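You operate a simulated robot arm through the tools that you are given. There is no shell and no other tool. Be economical: measure what you need, move in short steps, check, and stop when the job is done.

Carry out the task below with a simulated robot arm. There is one attempt and no reset: what you move stays moved.

## Task
Wring out the white striped cloth and lay it on the drying mat.
Fine: pressed in the wringer till no damp shows, press raised again.

It is judged by the outcome, as a careful person would: the job done as asked, and still so three seconds after it is handed in. It fails if anything else is knocked over, pushed out of place, dropped, spilled or broken. Flat cloth is picked up by pressing the open fingertips on it (5 to 10 N) and closing them slowly along it; thin cloth reads only 2 to 8 mm in the jaws.

## Robot
A 6-joint arm with a two-finger parallel gripper on a trunk, on a base that drives. Base frame: it is fixed to the floor where the robot stands at the start and does not move with it; the origin is under the middle of the robot, x ahead of it, y to its left, z up. Units: mm, rad, N and s.
With the tool pointing down near the work surface it reaches from about 360 to 820 mm from the robot's upright axis, wherever it stands. Its first joint turns from -2.897 to 2.897 rad. Places, roughly: bed of the wringer [500, 0, 800]; wringer press [500, 0, 900]; drying mat [-1000, -800, 800]. Payload 3.91 kg.
The TCP is the grasp point between the finger pads, 30 mm short of the fingertips. In the tool frame z runs along the fingers and y along their closing line. The gripper opens to 110 mm. The fingers are 20 mm wide and 10 mm thick; the gripper's body (48 by 112 mm) begins 55 mm behind the TCP.
Orientation is that of the tool frame in the base frame, as a unit quaternion [w, x, y, z]. With the fingers straight down and closing along the base's y, the tool's x points along the base's -x, its y along +y and its z along -z.

## Interface
- The arm moves only by the tool send_rows. Its argument "deltas" is a list of rows, each an object of numbers (a shift or turn left out is 0, a gripper value left out holds the last): "x", "y", "z": the shift along the tool's x, y, z in mm; "ax", "ay", "az": the turn, a rotation vector about the tool's x, y, z in rad; "gripper": the opening in per cent of the stroke, from 0 (shut) to 100 (fully open). In form: [{"x": .., "y": .., "z": .., "ax": .., "ay": .., "az": .., "gripper": ..}, ...]. A call has 1 to 20 rows; each row shifts and turns the commanded pose from where the row before left it, along the tool's axes as they then stand. Rows are played at 5 a second. More than 50 mm and 0.15 rad between two rows, or a gripper value outside its range, and nothing of the call is played. A pose out of reach is approached as far as the arm can. The call stops where the force on the tool passes 90 N (or 10 N more than at its start, if that is more) or the arm is blocked; 0.2 s more then pass. The fingers move at their own pace (about 45 mm/s each) and stop on an object; they squeeze with about 32 N. The grip force told is the motor's: it shows also when the fingers shut on nothing. Time passes only in rows, and 0.2 s behind the last, so rows that do not move let the fingers close. The reply holds the time, the measured pose of the TCP, the force on the tool along the base axes, the opening and the grip force, in the units named above and with some noise, and new pictures: "views" is both (left out), scene, wrist or none.
- Cameras (640 x 400 px; columns grow to the right, rows downward): "scene" is now at [4.1, 114.6, 1531.7]; the picture's right is [-0.44, -0.90, 0.00], its down [-0.56, 0.27, -0.78] and it looks along [0.70, -0.34, -0.62] (base axes); focal length 250 px, centre (320, 200). "wrist" rides on the gripper at [77, 7, -115] in the tool frame; the picture's right is [-0.09, 1.00, 0.00], its down [-0.80, -0.07, -0.59] and it looks along [-0.59, -0.05, 0.80] (tool axes); focal length 270 px, centre (320, 200). There is no depth. A picture from a camera that has moved, and an enlarged one, comes with that camera's place and axes in the base frame and with its lens. The place of the scene camera against the robot may be out by one fixed shift of up to 18 mm in any direction.
- move_column(by): slides the trunk up (or, below 0, down) by that many mm; the arm and the scene camera ride with it, the base frame stays. It gives what a move gives, with no picture.
- drive_base(legs): drives the robot by 1 to 6 legs, each [ahead, turn to the left] in mm and rad, along the robot's own axes; the way and the turn of a leg run together, so that a leg with both is an arc; at most 1500 mm and 3.142 rad a leg. The arm and the cameras ride along, it lands a little off, and it stops where it bumps. It gives what a move gives, and a new picture of the scene camera.
- aim_head(pan, tilt): turns the head with the scene camera to pan (to the left, within 2.705 rad either way) and tilt (down, from -0.506 to 1.204), counted from straight ahead of the robot. It gives what a move gives, and a new picture of the scene camera.
- zoom(camera, box): a new picture of the part [left, top, right, bottom] of that camera's present view, enlarged. No time passes.
- sign_off(): hands the job in; it is judged then, once.

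Work in short steps. Places have to be worked out from the pictures, the camera data and where the tool is seen: move nearer, look again, correct. Check each grasp and each placing, and mend what went wrong. You have 120 turns and 170 pictures in all, those below and enlarged ones among them. Open the gripper and draw the arm clear of the work before you hand the job in, unless the task says otherwise; then end with one line.

The tools are called as a command line: name --argument value ..., lists and objects as JSON in quotes. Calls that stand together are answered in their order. send_rows: Moves the arm, as the interface text tells. Its arguments: {"type":"object","properties":{"deltas":{"type":"array","items":{"type":"object","properties":{"x":{"type":"number"},"y":{"type":"number"},"z":{"type":"number"},"ax":{"type":"number"},"ay":{"type":"number"},"az":{"type":"number"},"gripper":{"type":"number"}}}},"views":{"type":"string","enum":["both","scene","wrist","none"]}},"required":["deltas"]} The other tools are called the same way: move_column (by) slides the trunk up or down; drive_base (legs) drives the base; aim_head (pan, tilt) turns the head that bears the scene camera; zoom (camera, box) takes an enlarged picture of a part of a camera's view; sign_off () hands the job in.

At the start:

```text
clock: 0.0
position: [347.4, -252.9, 1200.0]
ee_rot: [0.0, 0.005, 1.0, 0.001]
wrist_force: [-0.3, 0.4, 0.0]
width: 109.8
grip_force: 0.1
trunk travel left (down, up): [-475.0, 135.0]
robot x, y, heading: [-1.1, -0.0, 0.005]
head pan, tilt: [-0.454, 0.672]
```

scene: 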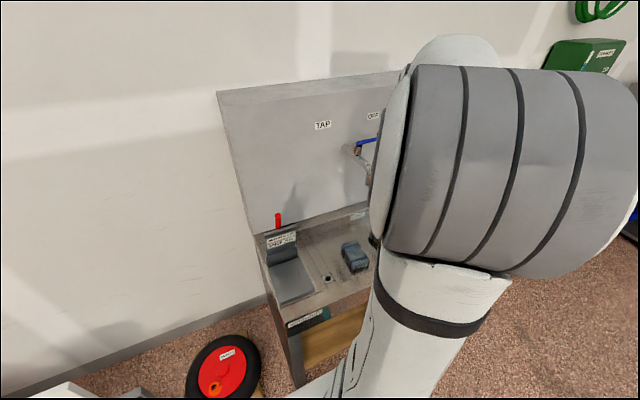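
wrist: 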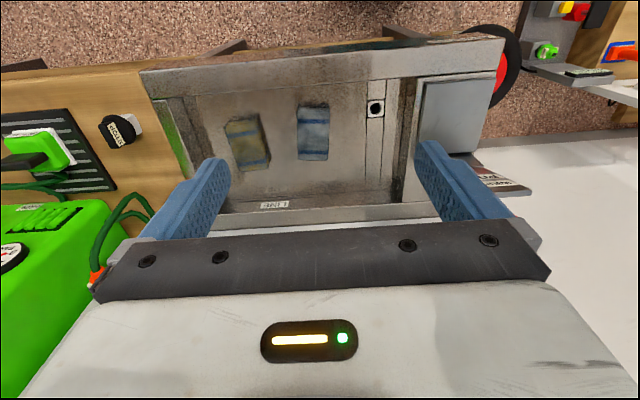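

The wrist view shows two cloths in a sink. I'll zoom to tell them apart and to see the wringer.

zoom --camera "wrist" --box '[140, 50, 540, 230]'

zoom --camera "scene" --box '[220, 80, 420, 340]'

```text
1.60 times, centred on (340, 140) of wrist
camera zoom: at [270.1, -246.0, 1314.6], right [0.1, 1.0, 0.0], down [0.8, -0.08, 0.59], along [0.59, -0.06, -0.8], focal length 432 px, centre (288, 296)
```

zoom: 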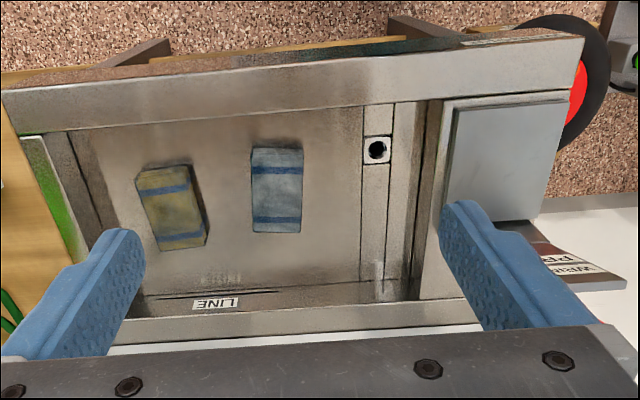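

```text
1.54 times, centred on (320, 210) of scene
camera zoom: at [4.1, 114.6, 1531.7], right [-0.44, -0.9, 0.0], down [-0.56, 0.27, -0.78], along [0.7, -0.34, -0.62], focal length 385 px, centre (320, 185)
```

zoom: 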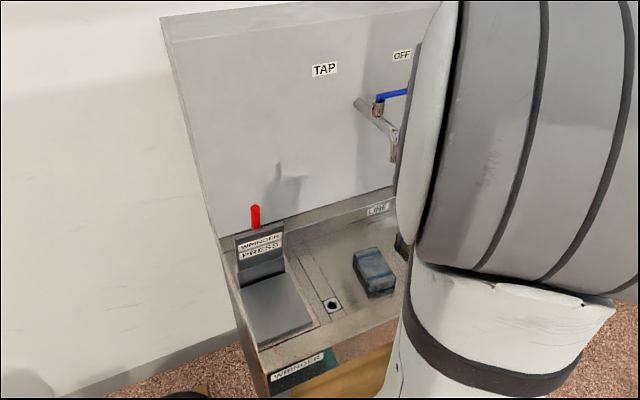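

The white cloth is near (505, -285), the yellowish one near (516, -438), and the tap is somewhere behind them. I'll swing the arm left at height so the head camera can see the sink.

send_rows --deltas '[{"y": 50}, {"y": 50}, {"y": 50}, {"y": 50}, {"y": 50}, {"y": 50}, {"y": 50}, {"y": 50}, {"y": 50}, {"y": 50}]' --views "both"

```text
clock: 2.2
position: [350.6, 248.7, 1197.6]
ee_rot: [0.0, 0.005, 1.0, 0.0]
wrist_force: [0.6, 0.6, 0.6]
width: 109.8
grip_force: 0.0
trunk travel left (down, up): [-475.0, 135.0]
robot x, y, heading: [0.6, -0.5, -0.003]
head pan, tilt: [-0.454, 0.672]
camera scene: at [4.5, 115.5, 1531.6], right [-0.44, -0.9, 0.0], down [-0.56, 0.27, -0.78], along [0.7, -0.34, -0.62], focal length 250 px, centre (320, 200)
camera wrist: at [273.9, 257.0, 1312.5], right [0.1, 1.0, 0.0], down [0.8, -0.08, 0.59], along [0.59, -0.06, -0.8], focal length 270 px, centre (320, 200)
```

scene: 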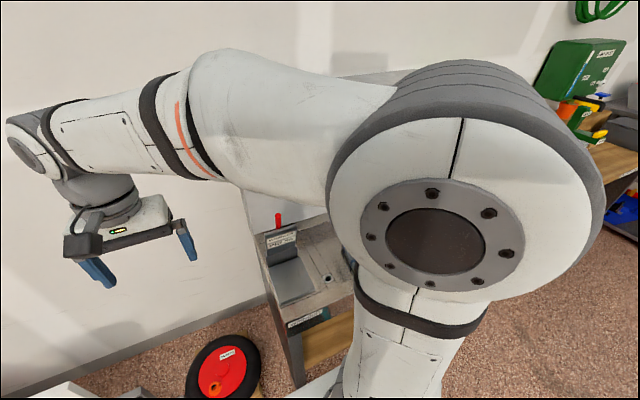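
wrist: 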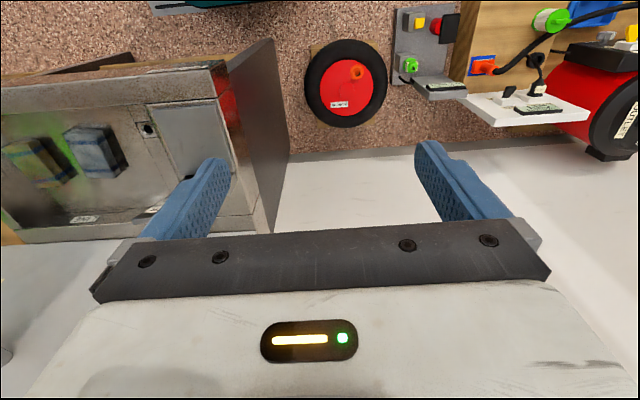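

The shoulder now blocks the view more. I'll come back to the right and pitch the wrist camera up to look at the press and tap.

send_rows --deltas '[{"y": -50}, {"y": -50}, {"y": -50}, {"y": -50}, {"y": -50}, {"y": -50}, {"y": -50}, {"y": -50, "ay": -0.14}, {"ay": -0.14}, {"ay": -0.14}, {"ay": -0.14}]' --views "both"

```text
clock: 4.6
position: [352.4, -155.1, 1193.6]
ee_rot: [0.271, 0.005, 0.963, 0.003]
wrist_force: [0.9, 0.3, -0.1]
width: 109.8
grip_force: 0.1
trunk travel left (down, up): [-475.0, 135.0]
robot x, y, heading: [-1.6, -5.8, 0.001]
head pan, tilt: [-0.454, 0.672]
camera scene: at [4.7, 114.0, 1531.8], right [-0.44, -0.9, 0.0], down [-0.56, 0.27, -0.78], along [0.7, -0.34, -0.62], focal length 250 px, centre (320, 200)
camera wrist: at [224.6, -147.7, 1252.7], right [0.08, 1.0, 0.05], down [0.37, -0.08, 0.93], along [0.92, -0.06, -0.38], focal length 270 px, centre (320, 200)
```

scene: 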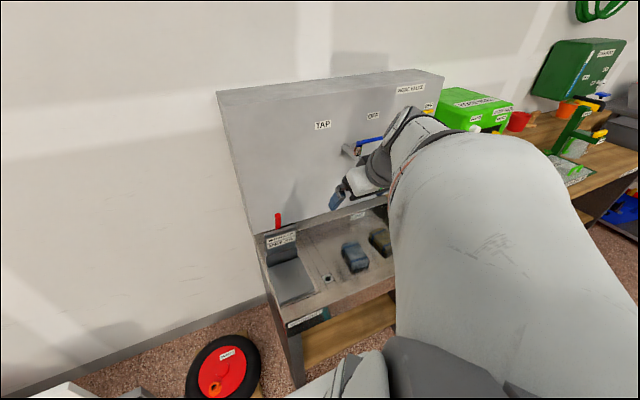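
wrist: 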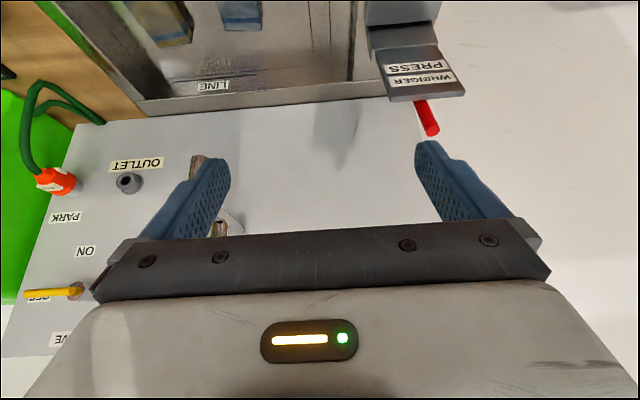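

Now the head camera has a good view of the sink. I'll zoom in on both.

zoom --camera "scene" --box '[250, 190, 410, 310]'

zoom --camera "scene" --box '[300, 70, 460, 200]'

zoom --camera "wrist" --box '[320, 0, 520, 140]'

```text
3.33 times, centred on (330, 250) of scene
camera zoom: at [4.7, 114.0, 1531.8], right [-0.44, -0.9, 0.0], down [-0.56, 0.27, -0.78], along [0.7, -0.34, -0.62], focal length 834 px, centre (287, 33)
```

zoom: 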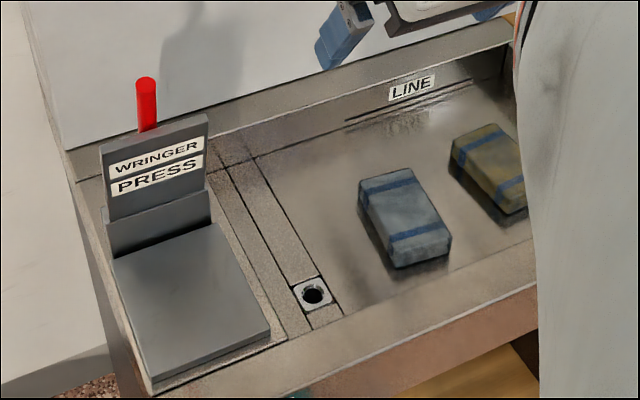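

```text
3.08 times, centred on (380, 135) of scene
camera zoom: at [4.7, 114.0, 1531.8], right [-0.44, -0.9, 0.0], down [-0.56, 0.27, -0.78], along [0.7, -0.34, -0.62], focal length 770 px, centre (135, 400)
```

zoom: 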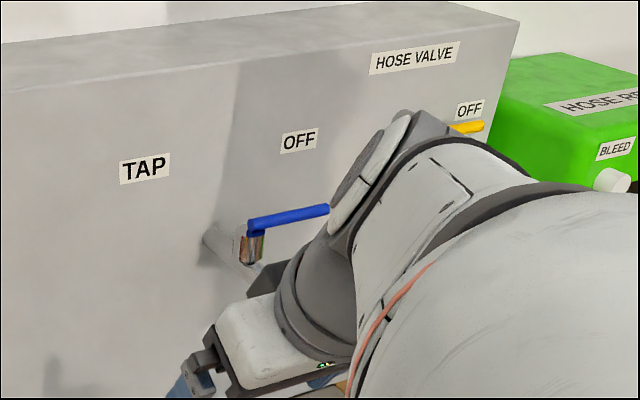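

```text
2.86 times, centred on (420, 70) of wrist
camera zoom: at [224.6, -147.7, 1252.7], right [0.08, 1.0, 0.05], down [0.37, -0.08, 0.93], along [0.92, -0.06, -0.38], focal length 772 px, centre (34, 571)
```

zoom: 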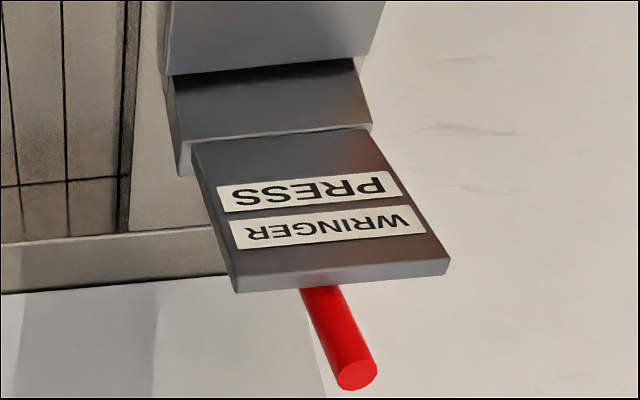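

The bed slab is around (490, -10, 800) and the raised press plate stands at x≈550, with its red handle tip near (538, -10, 1040). The tap is off to the back right. I'll level the tool and hover above the white cloth.

send_rows --deltas '[{"ay": 0.14}, {"ay": 0.14}, {"ay": 0.14}, {"ay": 0.14, "y": -30}, {"y": -40, "x": -40}, {"y": -40, "x": -40}, {"y": -20, "x": -40}, {"x": -40, "z": 20}, {"z": 45}, {"z": 45}, {"z": 45}, {"z": 45}, {"z": 45}]' --views "both"

```text
refused: row 5 steps farther than a row can; nothing moved
```

send_rows --deltas '[{"ay": 0.14}, {"ay": 0.14}, {"ay": 0.14}, {"ay": 0.14, "y": -30}, {"y": -34, "x": -34}, {"y": -34, "x": -34}, {"y": -32, "x": -32}, {"x": -32, "z": 20}, {"x": -30, "z": 20}, {"z": 40}, {"z": 40}, {"z": 40}, {"z": 40}, {"z": 40}]' --views "both"

```text
clock: 7.6
position: [512.2, -285.3, 959.2]
ee_rot: [0.0, 0.005, 1.0, 0.0]
wrist_force: [0.3, 0.4, -0.2]
width: 110.0
grip_force: 0.0
trunk travel left (down, up): [-475.0, 135.0]
robot x, y, heading: [-1.7, -2.4, 0.003]
head pan, tilt: [-0.454, 0.672]
camera scene: at [4.8, 114.4, 1531.8], right [-0.44, -0.9, 0.0], down [-0.56, 0.27, -0.78], along [0.7, -0.34, -0.62], focal length 250 px, centre (320, 200)
camera wrist: at [434.4, -278.9, 1075.0], right [0.1, 1.0, 0.0], down [0.8, -0.08, 0.59], along [0.59, -0.06, -0.8], focal length 270 px, centre (320, 200)
```

scene: 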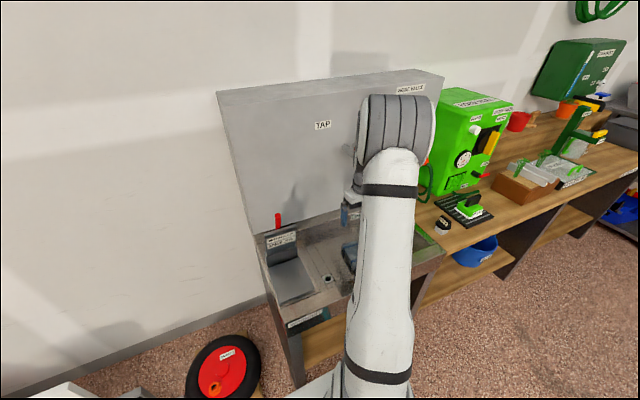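
wrist: 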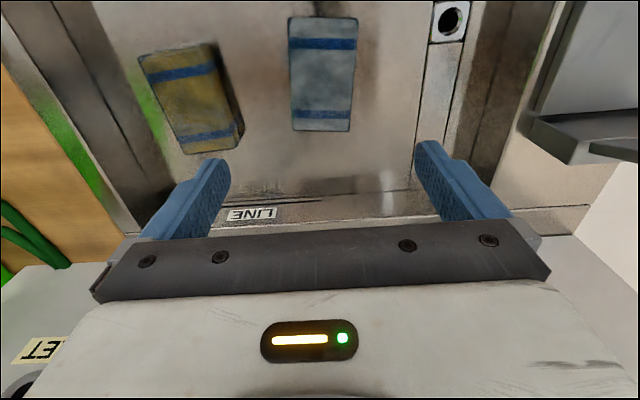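

The cloth is centered under the tool, about 76 mm wide, so it fits the open jaws. I'll descend most of the way and look.

send_rows --deltas '[{"x": 7, "y": 2, "z": 30}, {"z": 40}, {"z": 40}, {"z": 40}, {"z": 30}]' --views "wrist"

```text
clock: 8.8
position: [502.6, -284.5, 779.0]
ee_rot: [0.0, 0.005, 1.0, 0.0]
wrist_force: [0.3, -0.1, 0.0]
width: 109.8
grip_force: 0.1
trunk travel left (down, up): [-475.0, 135.0]
robot x, y, heading: [4.1, -2.6, 0.005]
head pan, tilt: [-0.454, 0.672]
camera wrist: at [425.0, -276.6, 894.4], right [0.1, 1.0, 0.0], down [0.8, -0.08, 0.59], along [0.59, -0.06, -0.8], focal length 270 px, centre (320, 200)
```

wrist: 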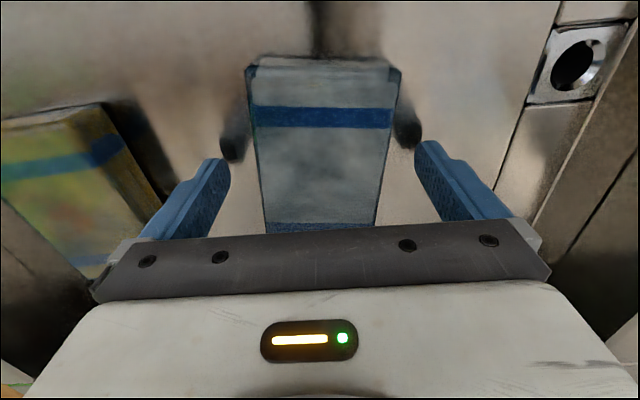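

The cloth sits between the fingers, so I'll go down in small steps.

send_rows --deltas '[{"z": 10}, {"z": 10}, {"z": 8}]' --views "wrist"

```text
clock: 9.5
position: [501.8, -284.2, 770.8]
ee_rot: [0.006, 0.005, 1.0, -0.004]
wrist_force: [-17.7, 10.4, 52.1]
width: 110.0
grip_force: 0.1
trunk travel left (down, up): [-475.0, 135.0]
robot x, y, heading: [1.3, -2.4, 0.001]
head pan, tilt: [-0.454, 0.672]
stopped in row 3: the force on the tool passed its limit (the readings are from after the stop); the commanded pose is now the measured one
camera wrist: at [423.4, -276.2, 884.6], right [0.1, 1.0, -0.01], down [0.79, -0.07, 0.6], along [0.6, -0.06, -0.8], focal length 270 px, centre (320, 200)
```

wrist: 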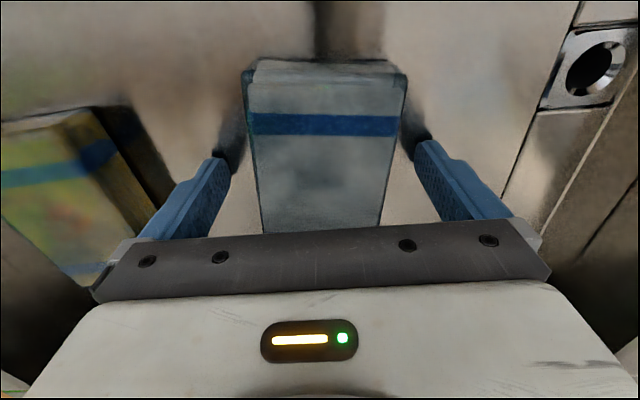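

The fingertips touched the floor, so it lies at z≈740. I'll rise 4 mm and close on the cloth.

send_rows --deltas '[{"z": -4}, {"gripper": 70}, {"gripper": 55}, {"gripper": 40}, {"gripper": 25}, {"gripper": 10}, {"gripper": 0}, {}, {}]' --views "wrist"

```text
clock: 11.5
position: [505.9, -285.9, 769.5]
ee_rot: [0.006, 0.006, 1.0, -0.004]
wrist_force: [2.1, 23.5, 31.9]
width: 67.9
grip_force: 32.0
trunk travel left (down, up): [-475.0, 135.0]
robot x, y, heading: [-2.5, -1.0, 0.001]
head pan, tilt: [-0.454, 0.672]
camera wrist: at [427.8, -276.7, 884.5], right [0.1, 0.99, -0.01], down [0.79, -0.07, 0.61], along [0.6, -0.07, -0.8], focal length 270 px, centre (320, 200)
```

wrist: 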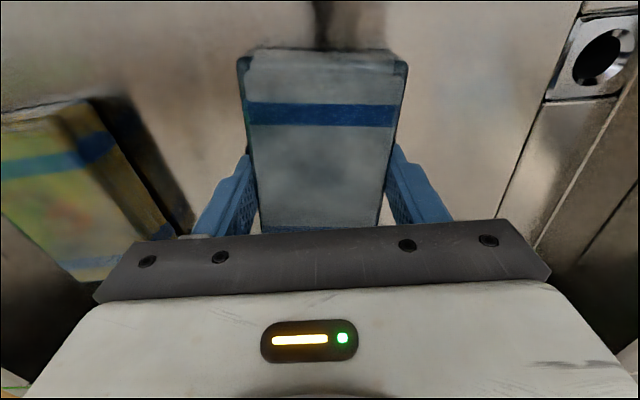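

It is gripped at 68 mm. I'll lift it out of the basin.

send_rows --deltas '[{"z": -15}, {"z": -25}, {"z": -35}, {"z": -35}, {"z": -35}, {"z": -30}]' --views "both"

```text
clock: 12.9
position: [505.7, -285.3, 945.9]
ee_rot: [0.004, 0.005, 1.0, -0.002]
wrist_force: [-0.2, 0.3, 0.2]
width: 67.4
grip_force: 32.0
trunk travel left (down, up): [-475.0, 135.0]
robot x, y, heading: [-0.0, -2.5, 0.003]
head pan, tilt: [-0.454, 0.672]
camera scene: at [4.0, 114.8, 1531.6], right [-0.44, -0.9, 0.0], down [-0.56, 0.27, -0.78], along [0.7, -0.34, -0.62], focal length 250 px, centre (320, 200)
camera wrist: at [426.8, -277.0, 1060.6], right [0.1, 1.0, 0.0], down [0.79, -0.08, 0.6], along [0.6, -0.06, -0.8], focal length 270 px, centre (320, 200)
```

scene: 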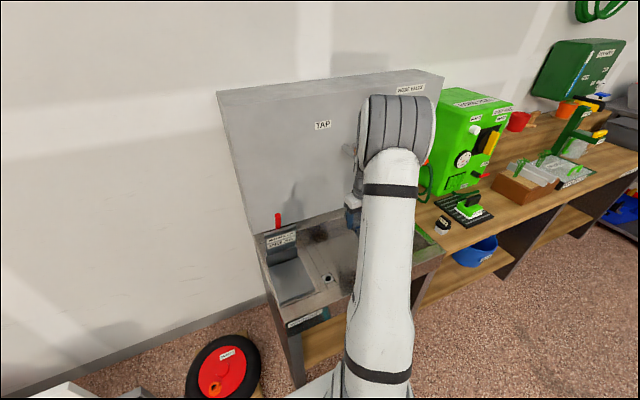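
wrist: 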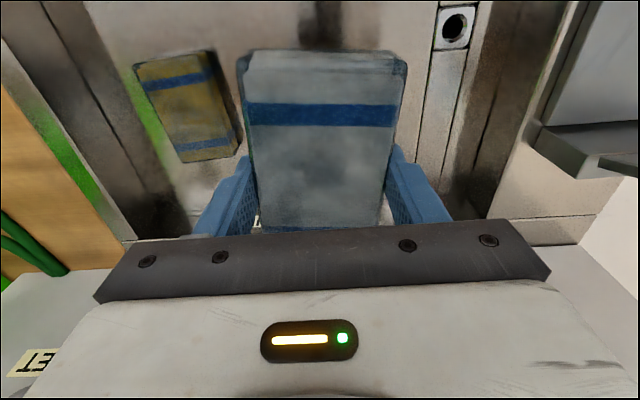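

The cloth is held firmly. I'll carry it left to above the bed, slightly back from the press plate, and look.

send_rows --deltas '[{"y": 35, "x": 10}, {"y": 40, "x": 10}, {"y": 40, "x": 5}, {"y": 40}, {"y": 40}, {"y": 40}, {"y": 40}]' --views "both"

```text
clock: 14.3
position: [462.5, -57.4, 936.9]
ee_rot: [-0.016, 0.015, 1.0, -0.001]
wrist_force: [-36.3, -27.0, 0.0]
width: 89.0
grip_force: 31.9
trunk travel left (down, up): [-475.0, 135.0]
robot x, y, heading: [1.0, -3.0, -0.004]
head pan, tilt: [-0.454, 0.672]
stopped in row 7: the force on the tool passed its limit (the readings are from after the stop); the commanded pose is now the measured one
camera scene: at [-1.0, 110.0, 1532.2], right [-0.44, -0.9, 0.0], down [-0.56, 0.27, -0.78], along [0.71, -0.34, -0.62], focal length 250 px, centre (320, 200)
camera wrist: at [389.1, -47.6, 1054.1], right [0.12, 0.99, 0.0], down [0.82, -0.1, 0.57], along [0.56, -0.07, -0.82], focal length 270 px, centre (320, 200)
```

scene: 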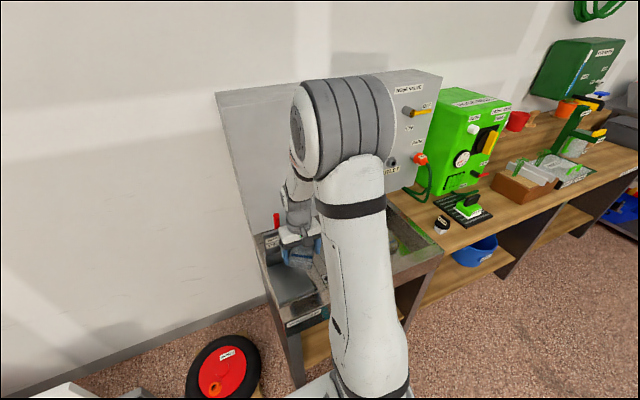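
wrist: 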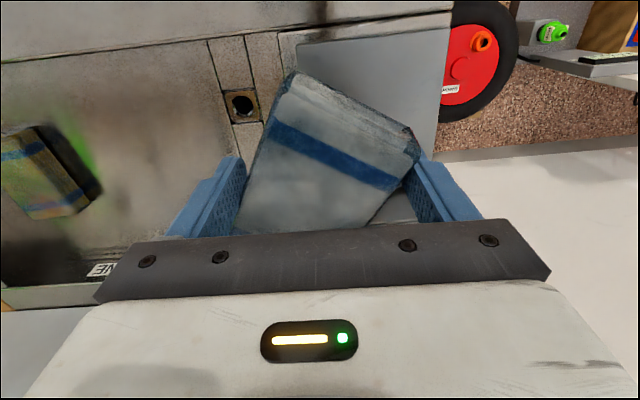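

The cloth's rear end bumped the press plate and twisted in the grip. I'll back off to the right and look.

send_rows --deltas '[{"y": -15}, {"y": -25}, {"y": -30}, {}]' --views "both"

zoom --camera "scene" --box '[250, 190, 410, 310]'

```text
clock: 15.3
position: [470.8, -123.4, 938.0]
ee_rot: [-0.011, 0.013, 1.0, -0.001]
wrist_force: [0.4, 0.0, -0.8]
width: 75.4
grip_force: 31.7
trunk travel left (down, up): [-475.0, 135.0]
robot x, y, heading: [-1.4, -1.0, 0.001]
head pan, tilt: [-0.454, 0.672]
camera scene: at [4.0, 114.4, 1531.7], right [-0.44, -0.9, 0.0], down [-0.56, 0.27, -0.78], along [0.7, -0.34, -0.62], focal length 250 px, centre (320, 200)
camera wrist: at [395.0, -114.0, 1054.7], right [0.11, 0.99, -0.01], down [0.81, -0.09, 0.58], along [0.57, -0.07, -0.82], focal length 270 px, centre (320, 200)
```

scene: 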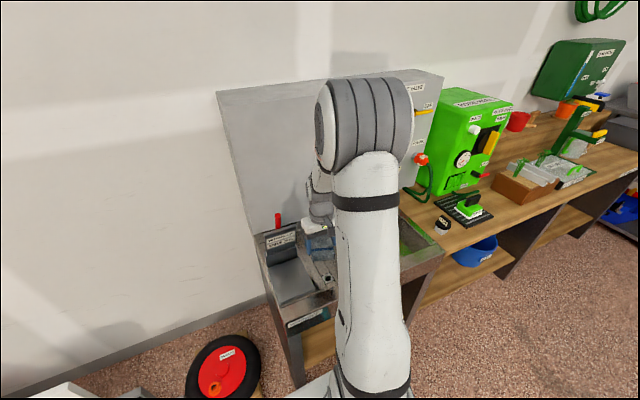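
wrist: 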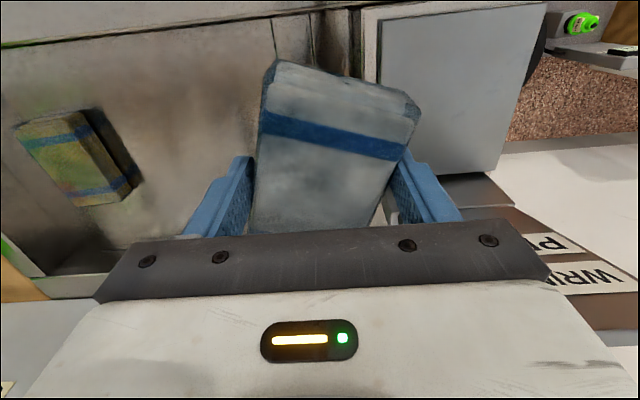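

```text
3.33 times, centred on (330, 250) of scene
camera zoom: at [4.0, 114.4, 1531.7], right [-0.44, -0.9, 0.0], down [-0.56, 0.27, -0.78], along [0.7, -0.34, -0.62], focal length 834 px, centre (287, 33)
```

zoom: 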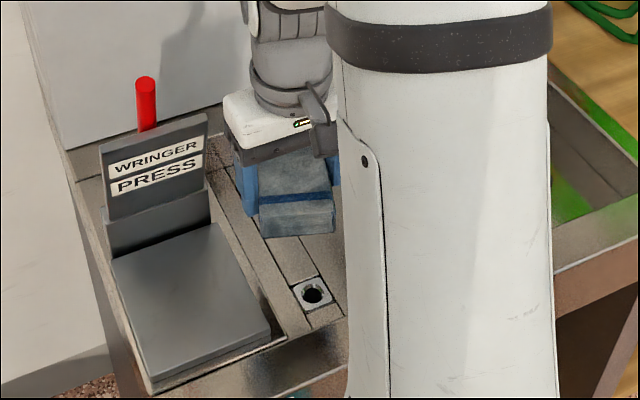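

The press wasn't moved, and the cloth is yawed slightly but still held. I'll retreat toward the robot, correct the yaw, then go left over the bed clear of the plate.

send_rows --deltas '[{"x": 25}, {"x": 25, "az": -0.08}, {"y": 30, "az": -0.08}, {"y": 30}, {"y": 30}, {"y": 20}]' --views "both"

zoom --camera "scene" --box '[230, 190, 390, 310]'

```text
clock: 16.8
position: [406.7, -10.3, 937.0]
ee_rot: [-0.01, -0.067, 0.998, -0.001]
wrist_force: [0.5, 0.2, -0.3]
width: 75.2
grip_force: 32.1
trunk travel left (down, up): [-475.0, 135.0]
robot x, y, heading: [1.0, -3.6, -0.002]
head pan, tilt: [-0.454, 0.672]
camera scene: at [4.0, 114.9, 1531.7], right [-0.44, -0.9, 0.0], down [-0.56, 0.27, -0.78], along [0.7, -0.34, -0.62], focal length 250 px, centre (320, 200)
camera wrist: at [331.0, -13.1, 1054.1], right [-0.05, 1.0, 0.0], down [0.82, 0.04, 0.58], along [0.58, 0.02, -0.82], focal length 270 px, centre (320, 200)
```

scene: 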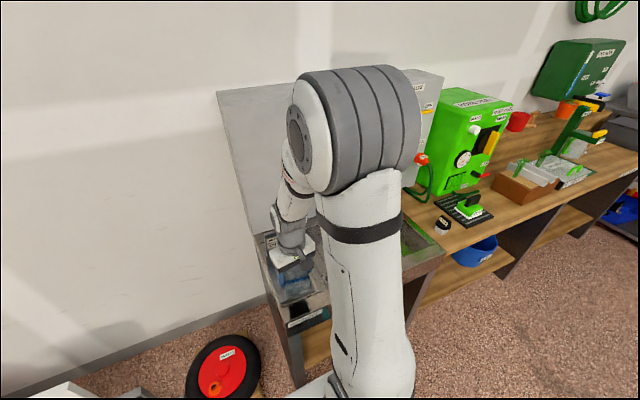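
wrist: 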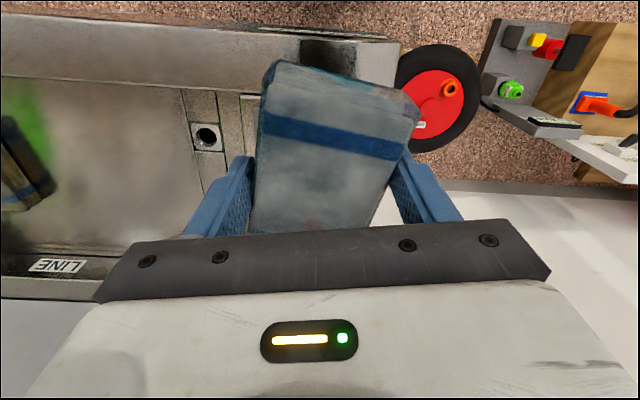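

```text
3.33 times, centred on (310, 250) of scene
camera zoom: at [4.0, 114.9, 1531.7], right [-0.44, -0.9, 0.0], down [-0.56, 0.27, -0.78], along [0.7, -0.34, -0.62], focal length 834 px, centre (353, 33)
```

zoom: 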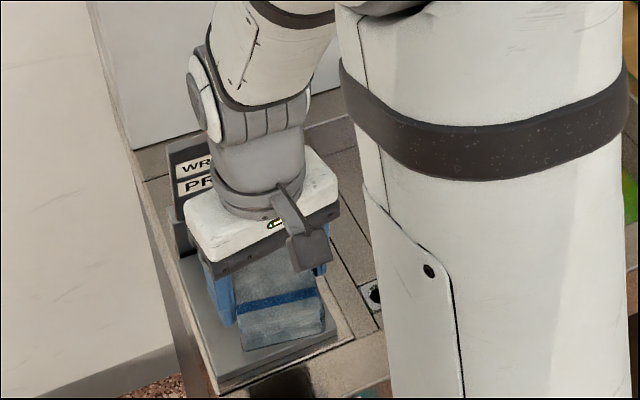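

The cloth is over the bed laterally. I'll lower it, then slide it forward under the plate's level to x≈468.

send_rows --deltas '[{"z": 35}, {"z": 35}, {"x": -20, "y": -2}, {"x": -20, "y": -2}, {"x": -20, "y": -1}]' --views "both"

zoom --camera "scene" --box '[230, 190, 390, 310]'

```text
clock: 17.9
position: [465.7, -9.8, 864.9]
ee_rot: [-0.012, -0.067, 0.998, -0.002]
wrist_force: [0.3, -0.5, -1.4]
width: 74.7
grip_force: 32.0
trunk travel left (down, up): [-475.0, 135.0]
robot x, y, heading: [0.5, -2.8, 0.001]
head pan, tilt: [-0.454, 0.672]
camera scene: at [4.3, 114.6, 1531.7], right [-0.44, -0.9, 0.0], down [-0.56, 0.27, -0.78], along [0.7, -0.34, -0.62], focal length 250 px, centre (320, 200)
camera wrist: at [390.3, -13.3, 982.7], right [-0.05, 1.0, 0.0], down [0.82, 0.04, 0.58], along [0.58, 0.02, -0.82], focal length 270 px, centre (320, 200)
```

scene: 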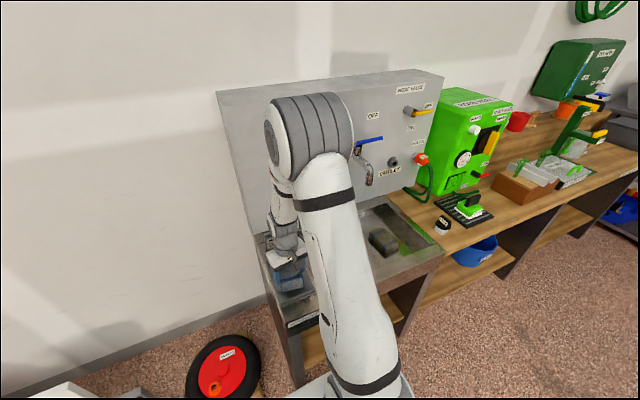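
wrist: 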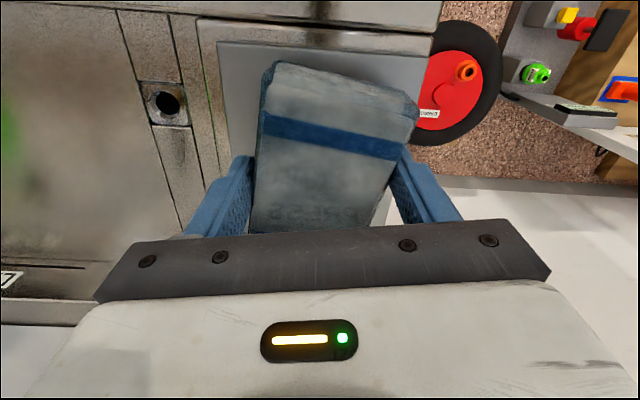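

```text
3.33 times, centred on (310, 250) of scene
camera zoom: at [4.3, 114.6, 1531.7], right [-0.44, -0.9, 0.0], down [-0.56, 0.27, -0.78], along [0.7, -0.34, -0.62], focal length 834 px, centre (353, 33)
```

zoom: 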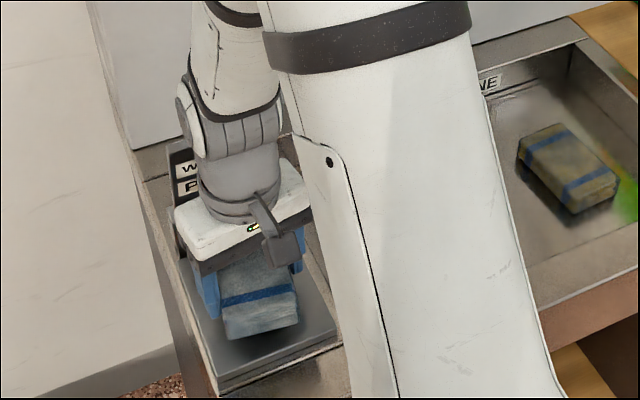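

The position over the bed looks right. I'll lower to contact (expected TCP z≈832).

send_rows --deltas '[{"z": 15}, {"z": 8}, {"z": 5}, {"z": 3}]' --views "none"

```text
clock: 18.9
position: [464.9, -9.9, 841.9]
ee_rot: [-0.004, -0.066, 0.998, -0.001]
wrist_force: [-1.2, -7.8, 79.3]
width: 74.2
grip_force: 31.9
trunk travel left (down, up): [-475.0, 135.0]
robot x, y, heading: [-4.2, -7.8, 0.003]
head pan, tilt: [-0.454, 0.672]
```

It is in contact at TCP 842. I'll relieve the force, open, and rise a little straight up.

send_rows --deltas '[{"z": -6}, {"gripper": 85}, {"gripper": 100}, {}, {}, {"z": -20}, {"z": -25}]' --views "both"

```text
clock: 20.6
position: [464.1, -8.4, 887.4]
ee_rot: [-0.013, -0.066, 0.998, -0.001]
wrist_force: [0.1, 0.4, -0.6]
width: 110.0
grip_force: 0.2
trunk travel left (down, up): [-475.0, 135.0]
robot x, y, heading: [2.7, -4.2, -0.001]
head pan, tilt: [-0.454, 0.672]
camera scene: at [3.7, 114.9, 1531.4], right [-0.44, -0.9, 0.0], down [-0.56, 0.27, -0.78], along [0.7, -0.34, -0.62], focal length 250 px, centre (320, 200)
camera wrist: at [388.8, -11.4, 1003.7], right [-0.05, 1.0, 0.0], down [0.82, 0.04, 0.57], along [0.57, 0.02, -0.82], focal length 270 px, centre (320, 200)
```

scene: 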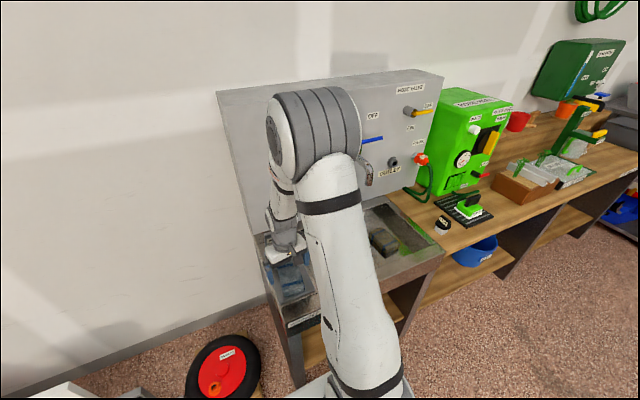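
wrist: 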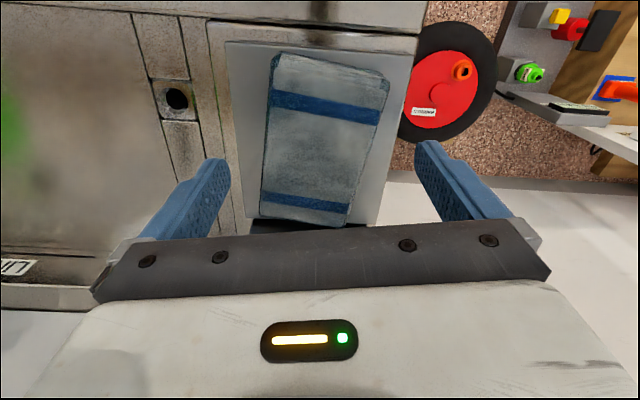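

The cloth lies flat on the bed. I'll rise clear, straighten the yaw, and look at the handle.

send_rows --deltas '[{"x": 25, "z": -25}, {"z": -45}, {"z": -45}, {"z": -45}, {"z": -45}, {"z": -45}, {"z": -45, "az": 0.13}]' --views "both"

zoom --camera "scene" --box '[230, 190, 390, 310]'

```text
clock: 22.1
position: [446.5, -11.2, 1181.6]
ee_rot: [-0.012, -0.002, 1.0, -0.002]
wrist_force: [0.0, -0.8, 0.3]
width: 110.2
grip_force: 0.1
trunk travel left (down, up): [-475.0, 135.0]
robot x, y, heading: [-1.0, -3.8, -0.003]
head pan, tilt: [-0.454, 0.672]
camera scene: at [3.7, 114.6, 1531.6], right [-0.44, -0.9, 0.0], down [-0.56, 0.27, -0.78], along [0.7, -0.34, -0.62], focal length 250 px, centre (320, 200)
camera wrist: at [371.1, -3.8, 1299.0], right [0.08, 1.0, -0.01], down [0.81, -0.07, 0.58], along [0.57, -0.05, -0.82], focal length 270 px, centre (320, 200)
```

scene: 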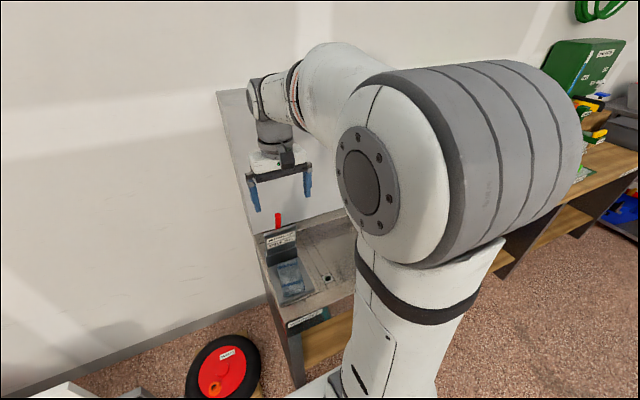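
wrist: 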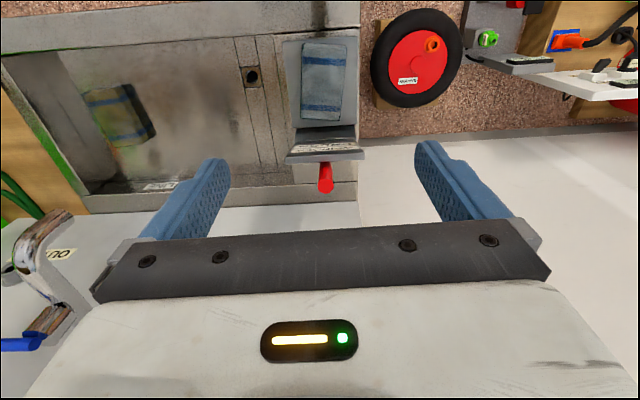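

```text
3.33 times, centred on (310, 250) of scene
camera zoom: at [3.7, 114.6, 1531.6], right [-0.44, -0.9, 0.0], down [-0.56, 0.27, -0.78], along [0.7, -0.34, -0.62], focal length 834 px, centre (353, 33)
```

zoom: 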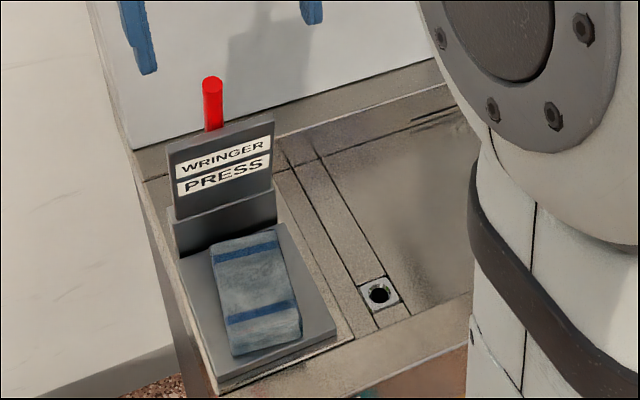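

The cloth is well placed, and the handle is vertical at about (533, -12), z 985–1040. I'll shut the fingers and bring them down behind the handle.

send_rows --deltas '[{"gripper": 0, "x": -30}, {"x": -40}, {"x": -41}, {"z": 30}, {"z": 20}, {}]' --views "both"

zoom --camera "scene" --box '[210, 130, 370, 250]'

```text
clock: 23.6
position: [555.9, -10.9, 1129.9]
ee_rot: [-0.012, -0.002, 1.0, -0.003]
wrist_force: [-0.3, -0.3, 0.3]
width: 0.1
grip_force: 13.4
trunk travel left (down, up): [-475.0, 135.0]
robot x, y, heading: [-2.0, -1.3, 0.004]
head pan, tilt: [-0.454, 0.672]
camera scene: at [4.1, 114.6, 1531.7], right [-0.44, -0.9, 0.0], down [-0.56, 0.27, -0.78], along [0.7, -0.34, -0.62], focal length 250 px, centre (320, 200)
camera wrist: at [481.1, -4.2, 1246.4], right [0.08, 1.0, -0.01], down [0.81, -0.06, 0.58], along [0.57, -0.05, -0.82], focal length 270 px, centre (320, 200)
```

scene: 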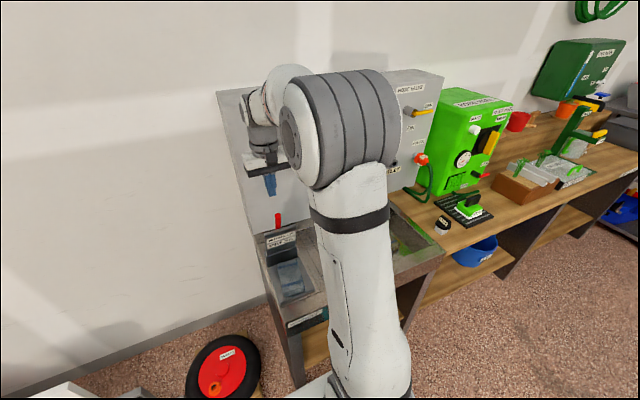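
wrist: 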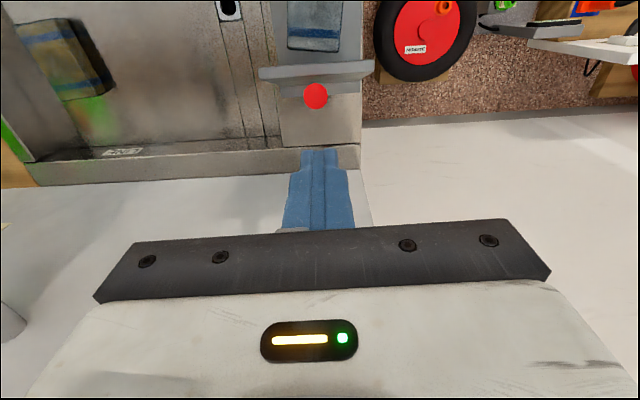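

```text
3.33 times, centred on (290, 190) of scene
camera zoom: at [4.1, 114.6, 1531.7], right [-0.44, -0.9, 0.0], down [-0.56, 0.27, -0.78], along [0.7, -0.34, -0.62], focal length 834 px, centre (420, 233)
```

zoom: 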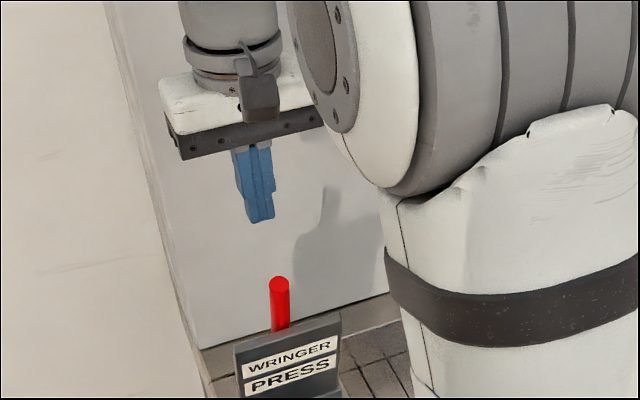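

The fingers are aligned laterally with the handle. I'll go back 14 mm more for clearance, descend behind it, then begin pulling forward.

send_rows --deltas '[{"x": -14}, {"z": 35}, {"z": 35}, {"z": 32}, {"x": 8}, {"x": 8}]' --views "both"

zoom --camera "scene" --box '[230, 170, 350, 260]'

```text
clock: 24.9
position: [552.2, -11.1, 1027.6]
ee_rot: [-0.011, -0.003, 1.0, -0.002]
wrist_force: [1.2, 0.0, 0.1]
width: 0.2
grip_force: 32.5
trunk travel left (down, up): [-475.0, 135.0]
robot x, y, heading: [-3.1, -2.9, -0.003]
head pan, tilt: [-0.454, 0.672]
camera scene: at [4.0, 114.7, 1531.7], right [-0.44, -0.9, 0.0], down [-0.56, 0.27, -0.78], along [0.7, -0.34, -0.62], focal length 250 px, centre (320, 200)
camera wrist: at [477.4, -3.8, 1145.1], right [0.08, 1.0, -0.01], down [0.81, -0.06, 0.58], along [0.57, -0.05, -0.82], focal length 270 px, centre (320, 200)
```

scene: 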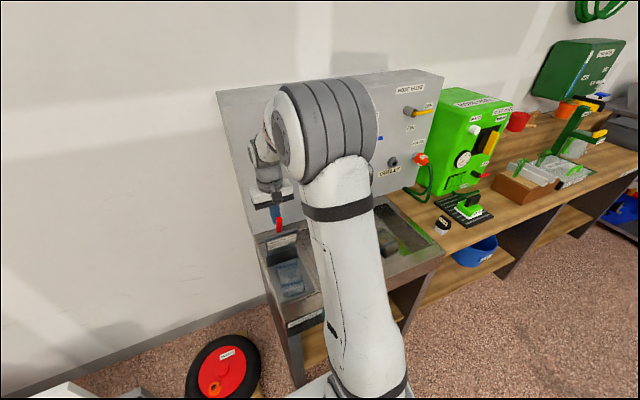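
wrist: 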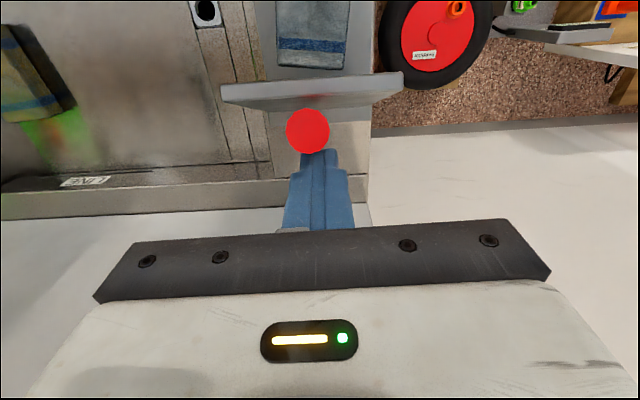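

```text
4.44 times, centred on (290, 215) of scene
camera zoom: at [4.0, 114.7, 1531.7], right [-0.44, -0.9, 0.0], down [-0.56, 0.27, -0.78], along [0.7, -0.34, -0.62], focal length 1112 px, centre (453, 133)
```

zoom: 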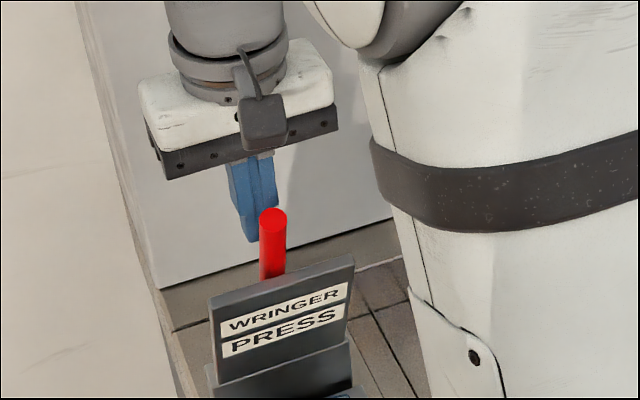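

The fingers are just behind the handle with a gap. I'll push forward in small steps, watching the force.

send_rows --deltas '[{"x": 6, "y": -2}, {"x": 6}, {"x": 6}, {"x": 6}, {"x": 6}]' --views "both"

```text
clock: 26.1
position: [522.3, -14.2, 1028.0]
ee_rot: [-0.011, -0.002, 1.0, -0.003]
wrist_force: [-0.4, -0.4, 0.0]
width: 0.2
grip_force: 32.0
trunk travel left (down, up): [-475.0, 135.0]
robot x, y, heading: [-4.8, -4.2, -0.003]
head pan, tilt: [-0.454, 0.672]
camera scene: at [3.9, 114.7, 1531.7], right [-0.44, -0.9, 0.0], down [-0.56, 0.27, -0.78], along [0.7, -0.34, -0.62], focal length 250 px, centre (320, 200)
camera wrist: at [447.8, -6.5, 1145.4], right [0.08, 1.0, -0.01], down [0.81, -0.07, 0.58], along [0.57, -0.05, -0.82], focal length 270 px, centre (320, 200)
```

scene: 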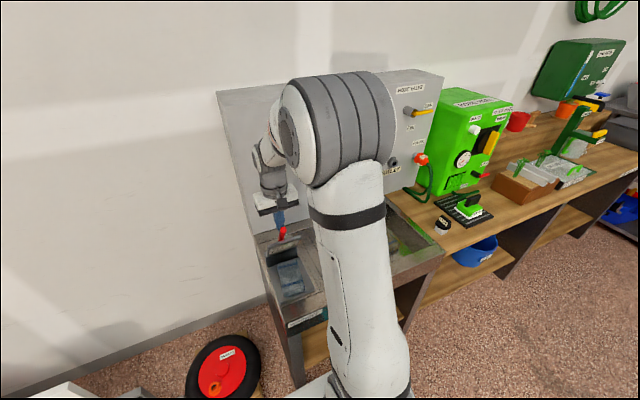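
wrist: 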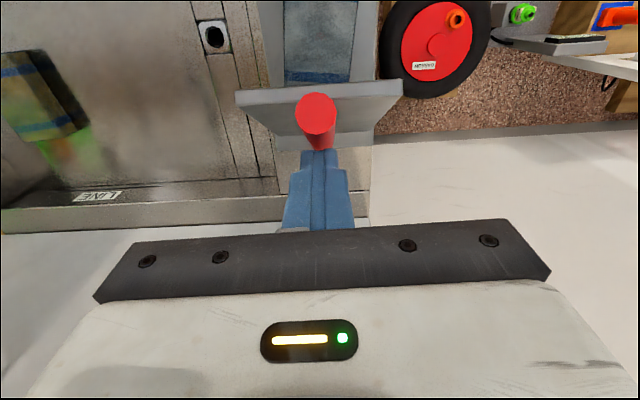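

The press swings forward easily. I'll continue along the arc.

send_rows --deltas '[{"x": 11, "z": 4}, {"x": 12, "z": 6}, {"x": 15, "z": 11}, {"x": 15, "z": 12}, {"x": 15, "z": 13}]' --views "both"

zoom --camera "scene" --box '[230, 190, 350, 280]'

```text
clock: 27.4
position: [453.8, -13.3, 982.6]
ee_rot: [-0.012, -0.002, 1.0, -0.002]
wrist_force: [-0.2, 0.4, 0.6]
width: 0.2
grip_force: 31.8
trunk travel left (down, up): [-475.0, 135.0]
robot x, y, heading: [0.5, -2.7, -0.002]
head pan, tilt: [-0.454, 0.672]
camera scene: at [3.8, 114.6, 1531.7], right [-0.44, -0.9, 0.0], down [-0.56, 0.27, -0.78], along [0.7, -0.34, -0.62], focal length 250 px, centre (320, 200)
camera wrist: at [377.9, -6.4, 1100.5], right [0.08, 1.0, -0.01], down [0.81, -0.07, 0.58], along [0.57, -0.05, -0.82], focal length 270 px, centre (320, 200)
```

scene: 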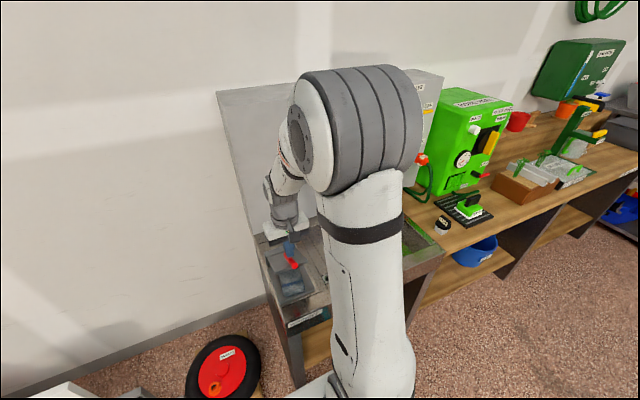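
wrist: 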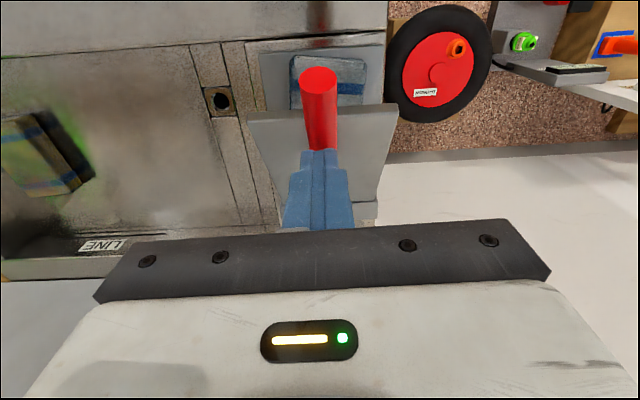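

```text
4.44 times, centred on (290, 235) of scene
camera zoom: at [3.8, 114.6, 1531.7], right [-0.44, -0.9, 0.0], down [-0.56, 0.27, -0.78], along [0.7, -0.34, -0.62], focal length 1112 px, centre (453, 44)
```

zoom: 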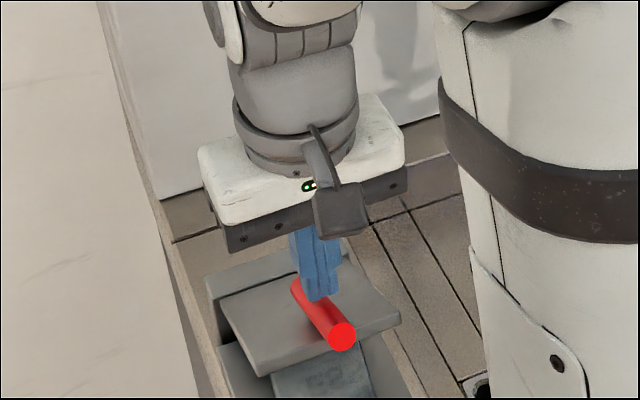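

Working well. I'll continue the arc downward, checking for contact force.

send_rows --deltas '[{"x": 10, "z": 12}, {"x": 10, "z": 13}, {"x": 8, "z": 12}, {"x": 5, "z": 12}, {"x": 3, "z": 10}]' --views "both"

zoom --camera "scene" --box '[230, 210, 350, 300]'

```text
clock: 28.6
position: [416.8, -14.7, 924.8]
ee_rot: [-0.012, -0.002, 1.0, -0.001]
wrist_force: [0.2, 1.0, -0.2]
width: 0.0
grip_force: 31.6
trunk travel left (down, up): [-475.0, 135.0]
robot x, y, heading: [0.8, 3.3, 0.001]
head pan, tilt: [-0.454, 0.672]
camera scene: at [4.0, 114.6, 1531.7], right [-0.44, -0.9, 0.0], down [-0.56, 0.27, -0.78], along [0.7, -0.34, -0.62], focal length 250 px, centre (320, 200)
camera wrist: at [341.7, -7.4, 1042.0], right [0.08, 1.0, -0.01], down [0.81, -0.07, 0.58], along [0.57, -0.05, -0.82], focal length 270 px, centre (320, 200)
```

scene: 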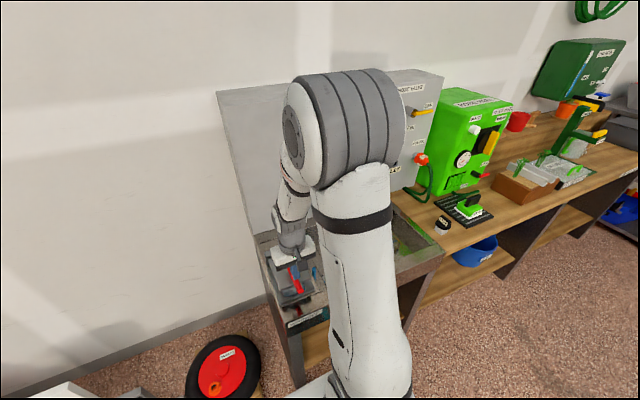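
wrist: 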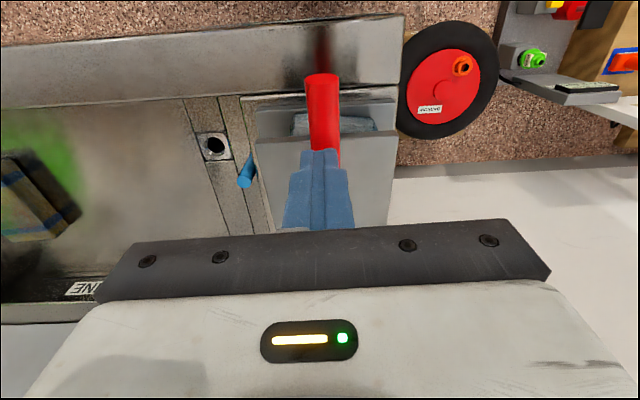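

```text
4.44 times, centred on (290, 255) of scene
camera zoom: at [4.0, 114.6, 1531.7], right [-0.44, -0.9, 0.0], down [-0.56, 0.27, -0.78], along [0.7, -0.34, -0.62], focal length 1112 px, centre (453, -44)
```

zoom: 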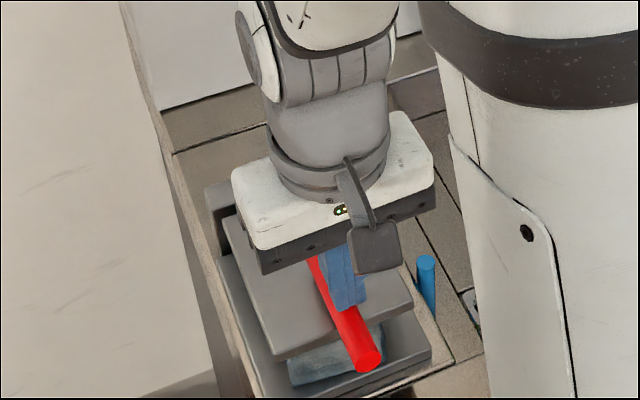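

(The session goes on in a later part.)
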